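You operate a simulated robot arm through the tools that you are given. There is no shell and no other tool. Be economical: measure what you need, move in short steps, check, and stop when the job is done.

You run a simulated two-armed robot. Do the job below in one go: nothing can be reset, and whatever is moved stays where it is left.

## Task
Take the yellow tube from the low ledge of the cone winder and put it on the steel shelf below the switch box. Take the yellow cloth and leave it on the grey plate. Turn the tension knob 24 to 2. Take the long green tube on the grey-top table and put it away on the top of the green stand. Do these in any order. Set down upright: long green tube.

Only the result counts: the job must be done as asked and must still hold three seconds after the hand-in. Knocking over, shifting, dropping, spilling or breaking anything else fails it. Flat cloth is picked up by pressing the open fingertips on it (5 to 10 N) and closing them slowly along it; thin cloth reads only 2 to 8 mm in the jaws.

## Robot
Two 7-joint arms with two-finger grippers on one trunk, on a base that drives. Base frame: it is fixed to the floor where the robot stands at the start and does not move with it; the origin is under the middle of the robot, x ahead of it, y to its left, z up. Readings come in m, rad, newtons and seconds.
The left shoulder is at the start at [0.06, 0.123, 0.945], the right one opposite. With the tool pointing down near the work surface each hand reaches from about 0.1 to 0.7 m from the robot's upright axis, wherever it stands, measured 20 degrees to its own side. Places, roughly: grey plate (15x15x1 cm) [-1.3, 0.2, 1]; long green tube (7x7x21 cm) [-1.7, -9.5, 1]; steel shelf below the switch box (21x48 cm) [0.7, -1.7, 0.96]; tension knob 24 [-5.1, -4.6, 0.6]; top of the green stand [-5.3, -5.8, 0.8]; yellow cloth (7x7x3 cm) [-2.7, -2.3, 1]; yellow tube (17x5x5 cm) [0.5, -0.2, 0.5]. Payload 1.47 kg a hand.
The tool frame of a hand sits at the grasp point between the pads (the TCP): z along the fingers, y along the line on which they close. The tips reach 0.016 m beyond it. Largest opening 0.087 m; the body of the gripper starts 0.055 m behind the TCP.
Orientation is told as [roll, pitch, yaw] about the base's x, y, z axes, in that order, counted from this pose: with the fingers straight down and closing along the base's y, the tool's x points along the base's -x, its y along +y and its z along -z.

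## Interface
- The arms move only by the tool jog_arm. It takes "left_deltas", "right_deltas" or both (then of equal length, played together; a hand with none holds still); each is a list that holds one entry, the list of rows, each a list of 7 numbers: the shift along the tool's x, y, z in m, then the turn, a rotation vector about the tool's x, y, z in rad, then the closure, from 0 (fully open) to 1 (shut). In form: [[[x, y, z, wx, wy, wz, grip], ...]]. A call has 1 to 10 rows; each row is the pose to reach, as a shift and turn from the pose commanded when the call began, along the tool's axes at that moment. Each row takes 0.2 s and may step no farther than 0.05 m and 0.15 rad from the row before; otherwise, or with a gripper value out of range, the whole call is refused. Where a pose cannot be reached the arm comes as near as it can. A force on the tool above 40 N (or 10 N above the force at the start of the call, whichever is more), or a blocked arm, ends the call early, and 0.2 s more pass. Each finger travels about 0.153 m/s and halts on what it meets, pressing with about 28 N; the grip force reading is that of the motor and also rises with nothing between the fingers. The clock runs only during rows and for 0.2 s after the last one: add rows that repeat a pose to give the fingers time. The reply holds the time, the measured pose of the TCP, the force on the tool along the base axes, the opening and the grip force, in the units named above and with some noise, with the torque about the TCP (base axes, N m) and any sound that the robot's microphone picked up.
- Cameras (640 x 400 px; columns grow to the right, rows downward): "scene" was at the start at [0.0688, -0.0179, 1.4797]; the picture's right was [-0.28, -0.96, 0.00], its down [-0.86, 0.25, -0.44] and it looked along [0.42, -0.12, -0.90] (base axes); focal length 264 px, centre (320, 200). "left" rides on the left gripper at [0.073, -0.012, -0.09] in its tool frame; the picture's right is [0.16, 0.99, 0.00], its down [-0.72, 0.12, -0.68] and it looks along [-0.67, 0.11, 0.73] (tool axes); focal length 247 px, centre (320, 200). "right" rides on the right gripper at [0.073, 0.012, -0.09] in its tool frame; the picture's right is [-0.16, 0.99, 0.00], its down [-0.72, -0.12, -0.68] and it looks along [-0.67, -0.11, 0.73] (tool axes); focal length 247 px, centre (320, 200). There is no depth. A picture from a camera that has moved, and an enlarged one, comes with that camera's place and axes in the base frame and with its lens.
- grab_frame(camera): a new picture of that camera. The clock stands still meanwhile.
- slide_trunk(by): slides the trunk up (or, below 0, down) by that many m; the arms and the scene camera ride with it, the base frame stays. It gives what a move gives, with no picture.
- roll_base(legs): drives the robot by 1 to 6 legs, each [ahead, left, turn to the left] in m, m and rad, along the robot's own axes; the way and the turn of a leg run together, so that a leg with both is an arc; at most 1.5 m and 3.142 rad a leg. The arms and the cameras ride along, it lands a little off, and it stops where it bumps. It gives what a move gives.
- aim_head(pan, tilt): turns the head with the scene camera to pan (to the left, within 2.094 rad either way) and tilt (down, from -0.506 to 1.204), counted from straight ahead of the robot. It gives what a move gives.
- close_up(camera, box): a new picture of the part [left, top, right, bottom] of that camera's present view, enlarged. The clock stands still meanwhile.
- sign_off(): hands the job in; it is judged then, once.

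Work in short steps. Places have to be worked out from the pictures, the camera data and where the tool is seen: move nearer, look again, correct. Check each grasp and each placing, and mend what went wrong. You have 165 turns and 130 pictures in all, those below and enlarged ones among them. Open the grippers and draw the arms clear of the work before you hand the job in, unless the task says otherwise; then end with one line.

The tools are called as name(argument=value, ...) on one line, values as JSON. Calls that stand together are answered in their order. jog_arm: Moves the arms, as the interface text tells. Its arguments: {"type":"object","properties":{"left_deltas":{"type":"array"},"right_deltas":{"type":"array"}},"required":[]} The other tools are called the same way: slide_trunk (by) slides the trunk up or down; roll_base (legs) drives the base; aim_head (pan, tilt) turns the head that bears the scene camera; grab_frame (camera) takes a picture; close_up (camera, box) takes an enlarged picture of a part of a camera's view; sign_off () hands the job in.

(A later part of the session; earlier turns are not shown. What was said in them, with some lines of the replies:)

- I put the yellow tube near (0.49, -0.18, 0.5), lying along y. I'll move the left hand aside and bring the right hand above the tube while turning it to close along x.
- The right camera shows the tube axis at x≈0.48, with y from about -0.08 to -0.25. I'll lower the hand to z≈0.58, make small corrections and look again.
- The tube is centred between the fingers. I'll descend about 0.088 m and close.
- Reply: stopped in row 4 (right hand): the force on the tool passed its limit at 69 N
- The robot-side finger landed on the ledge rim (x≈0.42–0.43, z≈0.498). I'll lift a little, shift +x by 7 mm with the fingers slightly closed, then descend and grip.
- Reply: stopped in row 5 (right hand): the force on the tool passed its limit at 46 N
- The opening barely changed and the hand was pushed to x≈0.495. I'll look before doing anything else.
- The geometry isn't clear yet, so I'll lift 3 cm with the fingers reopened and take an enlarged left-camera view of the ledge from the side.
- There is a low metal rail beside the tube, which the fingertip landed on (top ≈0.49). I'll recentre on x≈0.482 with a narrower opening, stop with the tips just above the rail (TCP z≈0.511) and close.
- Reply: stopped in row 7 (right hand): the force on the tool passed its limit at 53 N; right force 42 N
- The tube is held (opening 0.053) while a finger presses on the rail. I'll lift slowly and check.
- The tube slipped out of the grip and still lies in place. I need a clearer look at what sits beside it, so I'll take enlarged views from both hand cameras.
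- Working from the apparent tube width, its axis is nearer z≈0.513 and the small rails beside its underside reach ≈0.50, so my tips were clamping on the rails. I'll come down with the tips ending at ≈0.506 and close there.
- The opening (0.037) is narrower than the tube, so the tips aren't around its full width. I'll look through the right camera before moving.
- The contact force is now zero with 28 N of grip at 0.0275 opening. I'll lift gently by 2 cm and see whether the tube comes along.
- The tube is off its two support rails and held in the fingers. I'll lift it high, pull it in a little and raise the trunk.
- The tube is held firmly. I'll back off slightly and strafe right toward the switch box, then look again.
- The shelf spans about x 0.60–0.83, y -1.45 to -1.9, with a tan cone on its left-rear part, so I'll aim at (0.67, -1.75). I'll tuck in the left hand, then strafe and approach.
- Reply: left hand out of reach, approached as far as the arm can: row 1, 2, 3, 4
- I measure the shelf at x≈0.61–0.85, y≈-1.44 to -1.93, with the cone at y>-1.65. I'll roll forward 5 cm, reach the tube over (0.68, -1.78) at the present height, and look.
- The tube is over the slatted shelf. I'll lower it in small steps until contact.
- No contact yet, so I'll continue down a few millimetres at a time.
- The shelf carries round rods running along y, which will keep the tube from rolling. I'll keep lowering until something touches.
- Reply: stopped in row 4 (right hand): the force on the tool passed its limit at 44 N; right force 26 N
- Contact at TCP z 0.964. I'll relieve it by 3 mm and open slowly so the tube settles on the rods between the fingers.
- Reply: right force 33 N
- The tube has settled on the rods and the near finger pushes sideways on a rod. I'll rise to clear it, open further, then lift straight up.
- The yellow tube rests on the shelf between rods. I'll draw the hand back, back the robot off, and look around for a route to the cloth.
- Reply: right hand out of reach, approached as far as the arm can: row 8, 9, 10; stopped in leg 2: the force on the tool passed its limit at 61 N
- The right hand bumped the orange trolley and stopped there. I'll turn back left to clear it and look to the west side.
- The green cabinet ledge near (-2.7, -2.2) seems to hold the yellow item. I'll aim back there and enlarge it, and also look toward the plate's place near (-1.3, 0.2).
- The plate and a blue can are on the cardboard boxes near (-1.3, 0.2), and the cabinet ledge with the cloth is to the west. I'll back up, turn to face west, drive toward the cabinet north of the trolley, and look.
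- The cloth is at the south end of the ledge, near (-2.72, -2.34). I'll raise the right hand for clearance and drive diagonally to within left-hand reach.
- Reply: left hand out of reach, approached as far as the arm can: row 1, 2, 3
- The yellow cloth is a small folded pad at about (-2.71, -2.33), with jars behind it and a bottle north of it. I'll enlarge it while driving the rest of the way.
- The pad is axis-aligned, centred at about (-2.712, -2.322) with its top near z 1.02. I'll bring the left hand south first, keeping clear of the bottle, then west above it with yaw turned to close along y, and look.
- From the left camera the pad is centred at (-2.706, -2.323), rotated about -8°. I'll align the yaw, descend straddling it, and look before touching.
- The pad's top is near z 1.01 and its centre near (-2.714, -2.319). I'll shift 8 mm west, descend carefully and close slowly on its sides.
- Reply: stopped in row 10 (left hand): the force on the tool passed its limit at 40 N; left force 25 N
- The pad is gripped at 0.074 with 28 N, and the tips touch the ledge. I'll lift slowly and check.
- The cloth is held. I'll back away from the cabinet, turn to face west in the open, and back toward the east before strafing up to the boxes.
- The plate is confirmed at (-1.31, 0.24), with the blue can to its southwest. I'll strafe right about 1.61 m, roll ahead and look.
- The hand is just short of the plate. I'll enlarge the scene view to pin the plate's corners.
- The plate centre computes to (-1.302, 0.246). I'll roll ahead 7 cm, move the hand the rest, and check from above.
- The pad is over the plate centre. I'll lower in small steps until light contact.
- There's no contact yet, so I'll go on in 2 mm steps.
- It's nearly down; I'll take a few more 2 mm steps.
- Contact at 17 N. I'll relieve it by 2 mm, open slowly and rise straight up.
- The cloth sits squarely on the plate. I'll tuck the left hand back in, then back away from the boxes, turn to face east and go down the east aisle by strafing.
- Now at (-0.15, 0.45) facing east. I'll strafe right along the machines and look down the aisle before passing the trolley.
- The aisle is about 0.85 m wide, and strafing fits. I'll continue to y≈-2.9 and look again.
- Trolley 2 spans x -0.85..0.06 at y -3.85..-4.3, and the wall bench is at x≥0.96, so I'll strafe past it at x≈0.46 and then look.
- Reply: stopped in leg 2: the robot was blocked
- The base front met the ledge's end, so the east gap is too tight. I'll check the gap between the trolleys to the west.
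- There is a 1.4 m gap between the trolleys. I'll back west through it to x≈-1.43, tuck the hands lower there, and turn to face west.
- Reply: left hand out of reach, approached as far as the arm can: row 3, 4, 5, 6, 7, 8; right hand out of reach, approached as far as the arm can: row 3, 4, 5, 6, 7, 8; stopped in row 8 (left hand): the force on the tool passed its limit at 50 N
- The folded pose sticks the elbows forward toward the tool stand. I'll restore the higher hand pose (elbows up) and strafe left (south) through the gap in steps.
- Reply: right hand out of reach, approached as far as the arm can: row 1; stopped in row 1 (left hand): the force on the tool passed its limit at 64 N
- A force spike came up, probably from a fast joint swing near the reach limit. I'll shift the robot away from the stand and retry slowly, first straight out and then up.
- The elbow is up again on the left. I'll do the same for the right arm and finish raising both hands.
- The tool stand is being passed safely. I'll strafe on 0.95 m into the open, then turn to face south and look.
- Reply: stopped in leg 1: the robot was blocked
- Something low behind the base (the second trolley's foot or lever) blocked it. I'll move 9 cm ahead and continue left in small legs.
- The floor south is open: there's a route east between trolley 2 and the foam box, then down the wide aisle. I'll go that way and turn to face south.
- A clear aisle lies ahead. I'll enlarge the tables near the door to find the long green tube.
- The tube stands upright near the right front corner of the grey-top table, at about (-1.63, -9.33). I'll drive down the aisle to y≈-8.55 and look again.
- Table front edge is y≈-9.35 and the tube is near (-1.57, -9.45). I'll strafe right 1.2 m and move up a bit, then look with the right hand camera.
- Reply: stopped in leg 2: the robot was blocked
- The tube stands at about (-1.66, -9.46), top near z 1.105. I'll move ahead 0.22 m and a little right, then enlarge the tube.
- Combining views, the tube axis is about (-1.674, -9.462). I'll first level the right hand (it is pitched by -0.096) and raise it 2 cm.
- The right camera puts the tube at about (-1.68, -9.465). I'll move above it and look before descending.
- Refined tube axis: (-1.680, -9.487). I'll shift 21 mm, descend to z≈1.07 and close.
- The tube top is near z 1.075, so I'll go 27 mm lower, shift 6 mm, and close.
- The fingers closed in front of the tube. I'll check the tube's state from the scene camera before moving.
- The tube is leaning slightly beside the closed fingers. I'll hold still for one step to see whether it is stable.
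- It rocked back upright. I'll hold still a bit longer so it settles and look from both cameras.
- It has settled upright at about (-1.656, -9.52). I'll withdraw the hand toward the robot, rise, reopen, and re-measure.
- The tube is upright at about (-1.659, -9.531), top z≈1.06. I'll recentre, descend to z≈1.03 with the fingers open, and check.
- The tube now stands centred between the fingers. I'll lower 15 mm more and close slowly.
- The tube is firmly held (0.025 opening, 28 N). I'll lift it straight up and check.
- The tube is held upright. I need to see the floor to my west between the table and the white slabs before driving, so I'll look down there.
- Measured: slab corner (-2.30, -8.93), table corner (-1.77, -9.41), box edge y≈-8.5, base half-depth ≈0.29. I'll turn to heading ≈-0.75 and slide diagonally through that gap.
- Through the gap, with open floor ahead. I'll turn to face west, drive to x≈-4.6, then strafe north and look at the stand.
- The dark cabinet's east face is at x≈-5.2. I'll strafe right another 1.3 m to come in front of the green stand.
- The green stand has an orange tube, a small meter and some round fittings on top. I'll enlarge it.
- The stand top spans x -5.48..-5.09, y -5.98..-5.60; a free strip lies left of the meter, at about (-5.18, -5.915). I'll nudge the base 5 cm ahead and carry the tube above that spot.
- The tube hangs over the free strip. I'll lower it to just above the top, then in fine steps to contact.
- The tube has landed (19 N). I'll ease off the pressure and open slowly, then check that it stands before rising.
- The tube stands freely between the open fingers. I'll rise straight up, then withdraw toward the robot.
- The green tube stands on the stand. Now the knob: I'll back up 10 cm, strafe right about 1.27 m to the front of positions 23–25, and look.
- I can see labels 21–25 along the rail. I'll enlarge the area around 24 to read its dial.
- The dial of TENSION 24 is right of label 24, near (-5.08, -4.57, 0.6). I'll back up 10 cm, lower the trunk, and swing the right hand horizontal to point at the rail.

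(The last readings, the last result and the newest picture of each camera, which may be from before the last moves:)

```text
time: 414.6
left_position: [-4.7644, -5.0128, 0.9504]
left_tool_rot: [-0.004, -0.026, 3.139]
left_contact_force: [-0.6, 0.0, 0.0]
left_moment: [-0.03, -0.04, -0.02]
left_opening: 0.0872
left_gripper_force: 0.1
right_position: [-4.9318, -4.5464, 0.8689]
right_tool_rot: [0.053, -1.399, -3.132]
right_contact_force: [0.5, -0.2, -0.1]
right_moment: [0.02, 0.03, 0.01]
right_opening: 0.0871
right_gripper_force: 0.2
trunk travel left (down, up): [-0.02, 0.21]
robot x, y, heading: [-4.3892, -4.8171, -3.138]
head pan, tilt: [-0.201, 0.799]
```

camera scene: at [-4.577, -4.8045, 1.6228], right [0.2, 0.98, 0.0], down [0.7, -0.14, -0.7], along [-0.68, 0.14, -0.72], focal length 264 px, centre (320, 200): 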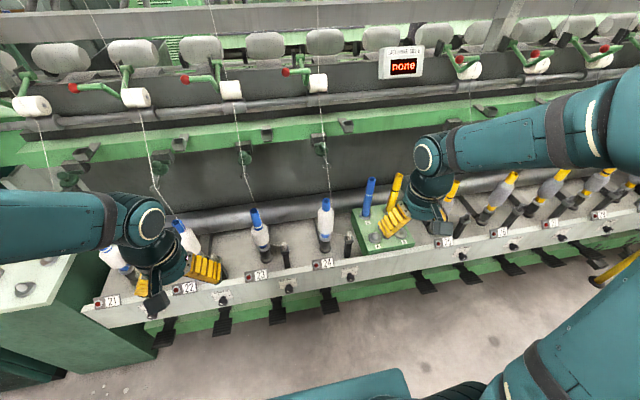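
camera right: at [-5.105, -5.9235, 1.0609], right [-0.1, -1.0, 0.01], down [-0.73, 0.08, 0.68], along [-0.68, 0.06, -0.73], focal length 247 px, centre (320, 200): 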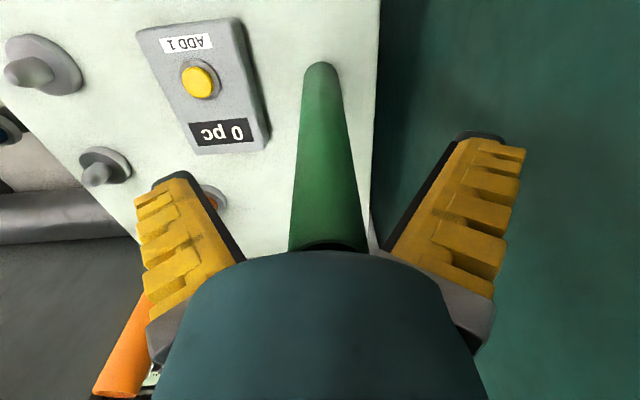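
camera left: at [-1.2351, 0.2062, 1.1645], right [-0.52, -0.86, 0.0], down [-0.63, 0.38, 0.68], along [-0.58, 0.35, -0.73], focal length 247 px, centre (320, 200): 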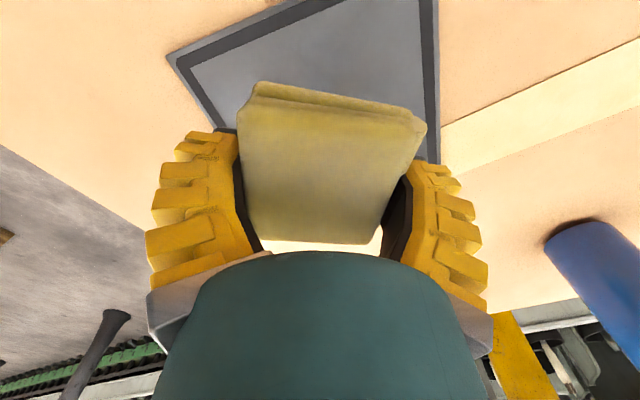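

The hand is nearly horizontal. I'll finish the turn, lower it to about z 0.62 in front of the dial, and look through the right camera.

jog_arm(right_deltas=[[[0.04, 0.004, 0.012, 0.011, -0.03, 0, 0], [0.08, 0.008, 0.024, 0.022, -0.06, 0, 0], [0.12, 0.012, 0.036, 0.033, -0.09, 0, 0], [0.16, 0.016, 0.048, 0.044, -0.12, 0, 0], [0.2, 0.019, 0.06, 0.055, -0.15, 0, 0], [0.24, 0.022, 0.0714, 0.065, -0.171, 0, 0], [0.24, 0.022, 0.0714, 0.065, -0.171, 0, 0]]])

grab_frame(camera="right")

grab_frame(camera="scene")

```text
time: 416.2
left_position: [-4.7646, -5.0139, 0.9524]
left_tool_rot: [-0.004, -0.025, 3.139]
left_contact_force: [0.1, 0.3, 0.6]
left_moment: [0.0, 0.03, 0.01]
left_opening: 0.0869
left_gripper_force: 0.1
right_position: [-4.9594, -4.5744, 0.6208]
right_tool_rot: [1.438, -1.564, 1.706]
right_contact_force: [0.3, 0.0, 0.0]
right_moment: [0.03, -0.02, 0.03]
right_opening: 0.0871
right_gripper_force: 0.0
trunk travel left (down, up): [-0.02, 0.21]
robot x, y, heading: [-4.3873, -4.82, -3.138]
head pan, tilt: [-0.201, 0.799]
```

```text
28 pictures are left
camera right: at [-4.8689, -4.587, 0.5476], right [0.0, -0.99, 0.16], down [0.68, 0.12, 0.72], along [-0.73, 0.11, 0.67], focal length 247 px, centre (320, 200)
```

right: 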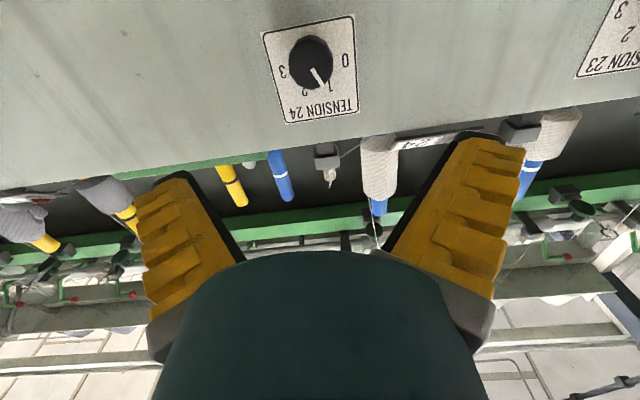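

```text
27 pictures are left
camera scene: at [-4.4784, -4.8041, 1.4228], right [0.2, 0.98, 0.0], down [0.7, -0.14, -0.7], along [-0.68, 0.14, -0.72], focal length 264 px, centre (320, 200)
```

scene: 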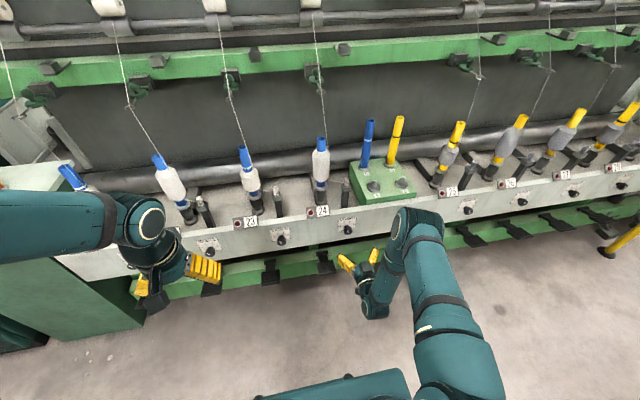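

The dial is clear: viewed upside-down, the pointer is at 1, so it must turn clockwise (as seen from the front) to 2. I'll enlarge the dial to measure angles.

close_up(camera="right", box=[250, 10, 370, 130])

```text
3.33 times, centred on (310, 70) of right
camera zoom: at [-4.8689, -4.587, 0.5476], right [0.0, -0.99, 0.16], down [0.68, 0.12, 0.72], along [-0.73, 0.11, 0.67], focal length 823 px, centre (353, 633)
```

zoom: 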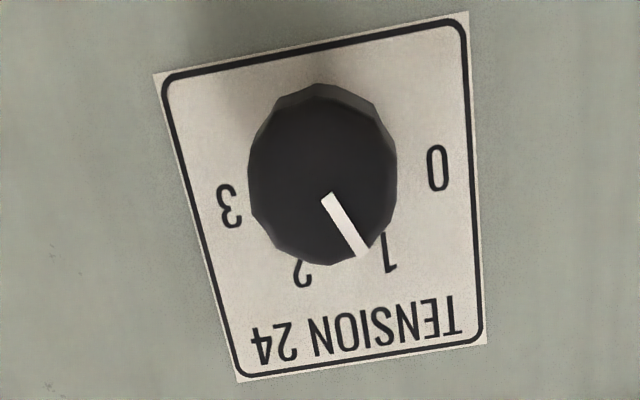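

Geometry: dial centre (y -4.572, z 0.600), labels at about ±26° and ±77°, pointer at about -24° (on 1), so it needs about +50° clockwise. I'll align the hand and approach the knob with open fingers.

jog_arm(right_deltas=[[[0.01, -0.0024, 0.03, 0, 0, 0, 0], [0.0208, -0.0024, 0.06, 0, 0, 0, 0], [0.0208, -0.0024, 0.085, 0, 0, 0, 0], [0.0208, -0.0024, 0.1, 0, 0, 0, 0], [0.0208, -0.0024, 0.1, 0, 0, 0, 0]]])

grab_frame(camera="right")

close_up(camera="scene", box=[270, 180, 430, 300])

```text
time: 417.4
left_position: [-4.7637, -5.0141, 0.9505]
left_tool_rot: [-0.004, -0.026, 3.138]
left_contact_force: [0.5, -0.6, -0.1]
left_moment: [0.06, 0.0, -0.01]
left_opening: 0.0866
left_gripper_force: 0.0
right_position: [-5.0603, -4.572, 0.6003]
right_tool_rot: [1.343, -1.566, 1.798]
right_contact_force: [0.0, 0.2, -0.1]
right_moment: [-0.02, 0.01, -0.01]
right_opening: 0.0869
right_gripper_force: 0.0
trunk travel left (down, up): [-0.02, 0.21]
robot x, y, heading: [-4.3914, -4.8193, -3.139]
head pan, tilt: [-0.201, 0.799]
```

```text
25 pictures are left
camera right: at [-4.9696, -4.5846, 0.5267], right [0.0, -0.99, 0.16], down [0.68, 0.12, 0.72], along [-0.73, 0.11, 0.67], focal length 247 px, centre (320, 200)
```

right: 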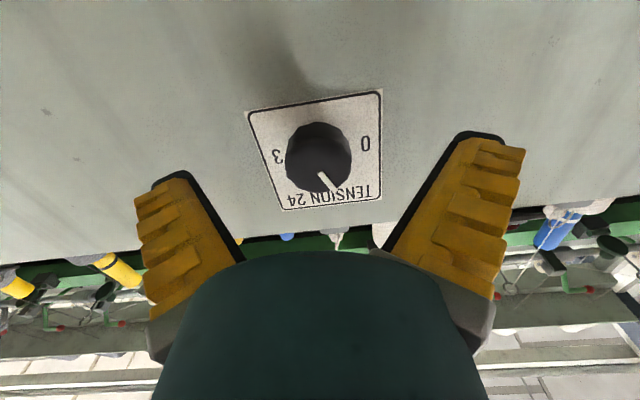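

```text
3.33 times, centred on (350, 240) of scene
camera zoom: at [-4.4784, -4.8041, 1.4227], right [0.2, 0.98, 0.0], down [0.7, -0.14, -0.7], along [-0.68, 0.14, -0.72], focal length 882 px, centre (220, 67)
```

zoom: 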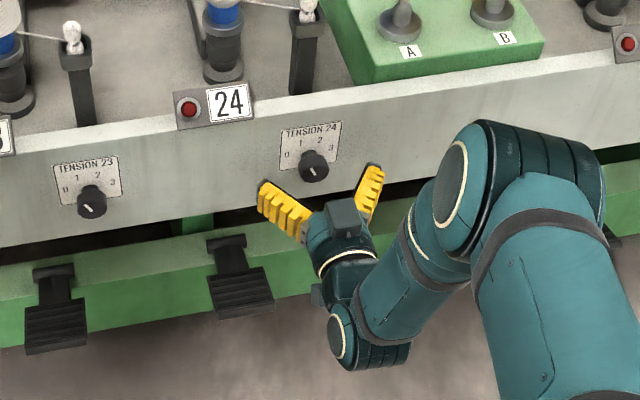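

The plate plane is at x≈-5.100 and the knob face near -5.083. I'll advance 17 mm so the tips straddle the knob, then close slowly.

jog_arm(right_deltas=[[[0, 0, 0.006, 0, 0, 0, 0], [0, 0, 0.012, 0, 0, 0, 0], [0, 0, 0.017, 0, 0, 0, 0], [0, 0, 0.017, 0, 0, 0, 0.25], [0, 0, 0.017, 0, 0, 0, 0.45], [0, 0, 0.017, 0, 0, 0, 0.6], [0, 0, 0.017, 0, 0, 0, 0.75], [0, 0, 0.017, 0, 0, 0, 0.75]]])

grab_frame(camera="right")

```text
time: 419.2
left_position: [-4.7649, -5.013, 0.9535]
left_tool_rot: [-0.004, -0.026, 3.138]
left_contact_force: [0.6, -0.2, -0.4]
left_moment: [-0.04, -0.02, -0.01]
left_opening: 0.0868
left_gripper_force: 0.1
right_position: [-5.075, -4.5715, 0.6001]
right_tool_rot: [0.929, -1.567, 2.211]
right_contact_force: [6.9, 5.1, -3.3]
right_moment: [-0.01, -0.44, 0.02]
right_opening: 0.0254
right_gripper_force: 29.9
trunk travel left (down, up): [-0.02, 0.21]
robot x, y, heading: [-4.3879, -4.8201, -3.137]
head pan, tilt: [-0.201, 0.799]
```

```text
23 pictures are left
camera right: at [-4.9853, -4.5841, 0.5263], right [0.0, -0.99, 0.16], down [0.68, 0.12, 0.73], along [-0.74, 0.11, 0.67], focal length 247 px, centre (320, 200)
```

right: 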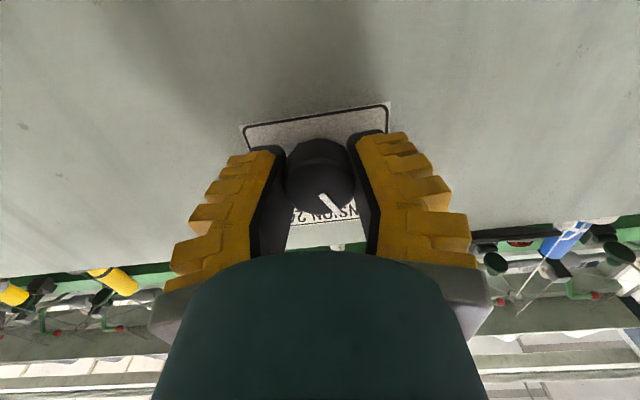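

The knob is gripped (25 mm). I'll rotate +0.87 rad about the tool axis in small steps.

jog_arm(right_deltas=[[[0, 0, 0, 0, 0, 0.12, 0.75], [0, 0, 0, 0, 0, 0.24, 0.75], [0, 0, 0, 0, 0, 0.36, 0.75], [0, 0, 0, 0, 0, 0.48, 0.75], [0, 0, 0, 0, 0, 0.6, 0.75], [0, 0, 0, 0, 0, 0.72, 0.75], [0, 0, 0, 0, 0, 0.82, 0.75], [0, 0, 0, 0, 0, 0.87, 0.75], [0, 0, 0, 0, 0, 0.87, 0.75]]])

close_up(camera="right", box=[220, 90, 420, 260])

```text
time: 421.2
left_position: [-4.7642, -5.0124, 0.9521]
left_tool_rot: [-0.002, -0.026, 3.137]
left_contact_force: [-0.6, -0.3, 0.1]
left_moment: [0.01, 0.0, -0.01]
left_opening: 0.087
left_gripper_force: 0.0
right_position: [-5.076, -4.5713, 0.5992]
right_tool_rot: [1.566, -0.695, 1.575]
right_contact_force: [14.0, 12.8, -20.7]
right_moment: [0.07, -0.29, 0.0]
right_opening: 0.0255
right_gripper_force: 30.0
trunk travel left (down, up): [-0.02, 0.21]
robot x, y, heading: [-4.3871, -4.8141, -3.14]
head pan, tilt: [-0.201, 0.799]
```

```text
2.35 times, centred on (320, 175) of right
camera zoom: at [-4.9856, -4.6349, 0.5611], right [0.0, -0.51, 0.86], down [0.68, 0.63, 0.38], along [-0.73, 0.58, 0.34], focal length 581 px, centre (320, 259)
```

zoom: 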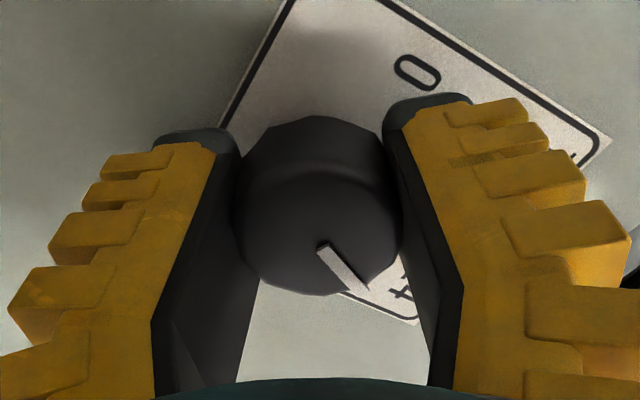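

By my geometry the pointer is now at about +26°, on the "2" mark. I'll open, withdraw, and verify.

jog_arm(right_deltas=[[[0, 0, 0, 0, 0, 0.87, 0.5], [0, 0, 0, 0, 0, 0.87, 0.2], [0, 0, 0, 0, 0, 0.87, 0.0], [0, 0, 0, 0, 0, 0.87, 0.0], [0, 0, -0.03, 0, 0, 0.87, 0]]])

```text
refused: row 1 steps farther than a row can; nothing moved
```

The turn is counted from the present pose, so no further rotation is needed. I'll open and back out.

jog_arm(right_deltas=[[[0, 0, 0, 0, 0, 0, 0.5], [0, 0, 0, 0, 0, 0, 0.2], [0, 0, 0, 0, 0, 0, 0.0], [0, 0, 0, 0, 0, 0, 0.0], [0, 0, -0.03, 0, 0, 0, 0], [0, 0, -0.07, 0, 0, 0, 0], [0, 0, -0.11, 0, 0, 0, 0], [0, 0, -0.13, 0, 0, 0, 0]]])

grab_frame(camera="right")

```text
time: 423.0
left_position: [-4.7653, -5.0141, 0.952]
left_tool_rot: [-0.003, -0.026, 3.138]
left_contact_force: [-0.1, -0.6, -0.1]
left_moment: [0.0, 0.02, 0.0]
left_opening: 0.0869
left_gripper_force: 0.0
right_position: [-4.946, -4.572, 0.6012]
right_tool_rot: [1.571, -0.697, 1.572]
right_contact_force: [0.6, 0.1, 1.1]
right_moment: [0.02, 0.02, -0.03]
right_opening: 0.0867
right_gripper_force: 0.0
trunk travel left (down, up): [-0.02, 0.21]
robot x, y, heading: [-4.3897, -4.8174, -3.138]
head pan, tilt: [-0.201, 0.799]
```

```text
21 pictures are left
camera right: at [-4.8553, -4.636, 0.5626], right [0.0, -0.51, 0.86], down [0.68, 0.63, 0.38], along [-0.73, 0.58, 0.35], focal length 247 px, centre (320, 200)
```

right: 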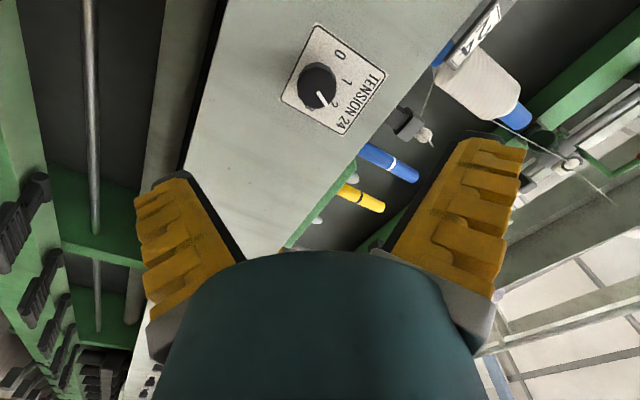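

close_up(camera="right", box=[270, 20, 390, 140])

```text
3.33 times, centred on (330, 80) of right
camera zoom: at [-4.8553, -4.636, 0.5626], right [0.0, -0.51, 0.86], down [0.68, 0.63, 0.38], along [-0.73, 0.58, 0.35], focal length 823 px, centre (287, 600)
```

zoom: 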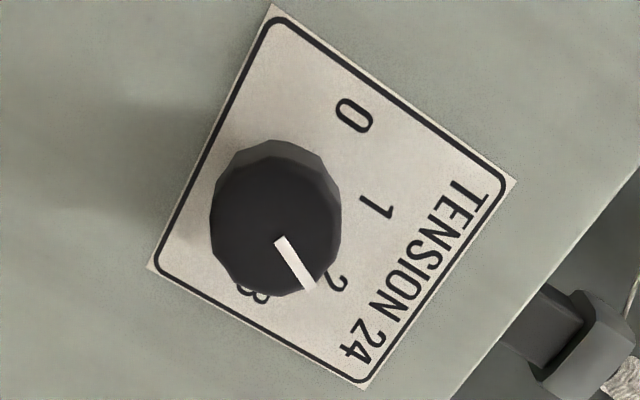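

The pointer (≈26°) lines up with the "2" label (≈26°). I'll back the robot off to clear the arms and take a last look at the green tube.

roll_base(legs=[[-0.2, 0, 0]])

aim_head(pan=0.75, tilt=0.45)

grab_frame(camera="scene")

```text
time: 424.6
left_position: [-4.5634, -5.015, 0.9513]
left_tool_rot: [-0.003, -0.027, 3.14]
left_contact_force: [0.3, 0.0, -0.5]
left_moment: [0.04, 0.04, 0.02]
left_opening: 0.0868
left_gripper_force: 0.0
right_position: [-4.7457, -4.5726, 0.6016]
right_tool_rot: [1.572, -0.698, 1.575]
right_contact_force: [0.0, -0.6, 0.1]
right_moment: [0.03, 0.0, 0.03]
right_opening: 0.087
right_gripper_force: 0.2
trunk travel left (down, up): [-0.02, 0.21]
robot x, y, heading: [-4.1871, -4.8146, -3.135]
head pan, tilt: [-0.201, 0.799]
```

```text
time: 425.8
left_position: [-4.5639, -5.0131, 0.9501]
left_tool_rot: [-0.002, -0.027, 3.138]
left_contact_force: [-0.3, -0.4, -0.3]
left_moment: [-0.01, 0.03, 0.0]
left_opening: 0.0873
left_gripper_force: 0.1
right_position: [-4.7469, -4.5715, 0.6003]
right_tool_rot: [1.567, -0.695, 1.574]
right_contact_force: [0.3, 0.2, 0.1]
right_moment: [0.0, -0.02, -0.01]
right_opening: 0.0871
right_gripper_force: 0.0
trunk travel left (down, up): [-0.02, 0.21]
robot x, y, heading: [-4.1896, -4.8182, -3.137]
head pan, tilt: [0.75, 0.45]
```

```text
19 pictures are left
camera scene: at [-4.2661, -4.8819, 1.4531], right [-0.69, 0.73, 0.0], down [0.32, 0.3, -0.9], along [-0.66, -0.62, -0.44], focal length 264 px, centre (320, 200)
```

scene: 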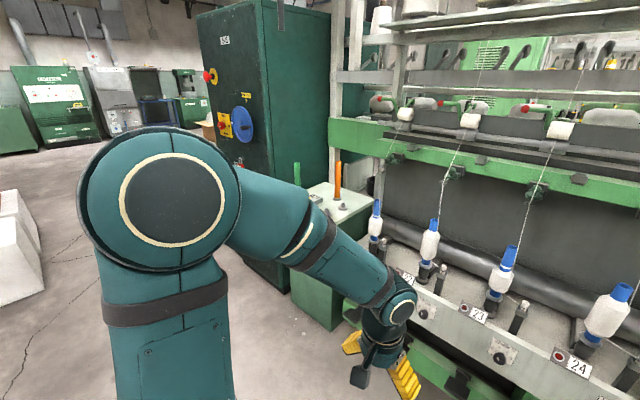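

The green tube still stands upright on the stand, both grippers are open, and the arms are clear. I'll hand the job in.

sign_off()

```text
The job is handed in.
```

All four parts are done and handed in: the yellow tube is on the steel shelf, the yellow cloth is on the grey plate, tension knob 24 is at 2, and the long green tube is upright on the green stand. On the way the robot bumped the first orange trolley (61 N), was stopped three times by low obstacles while driving, and knocked the green tube, which rocked but stayed standing before I re-gripped it; I didn't measure whether the trolleys or other items it touched moved.
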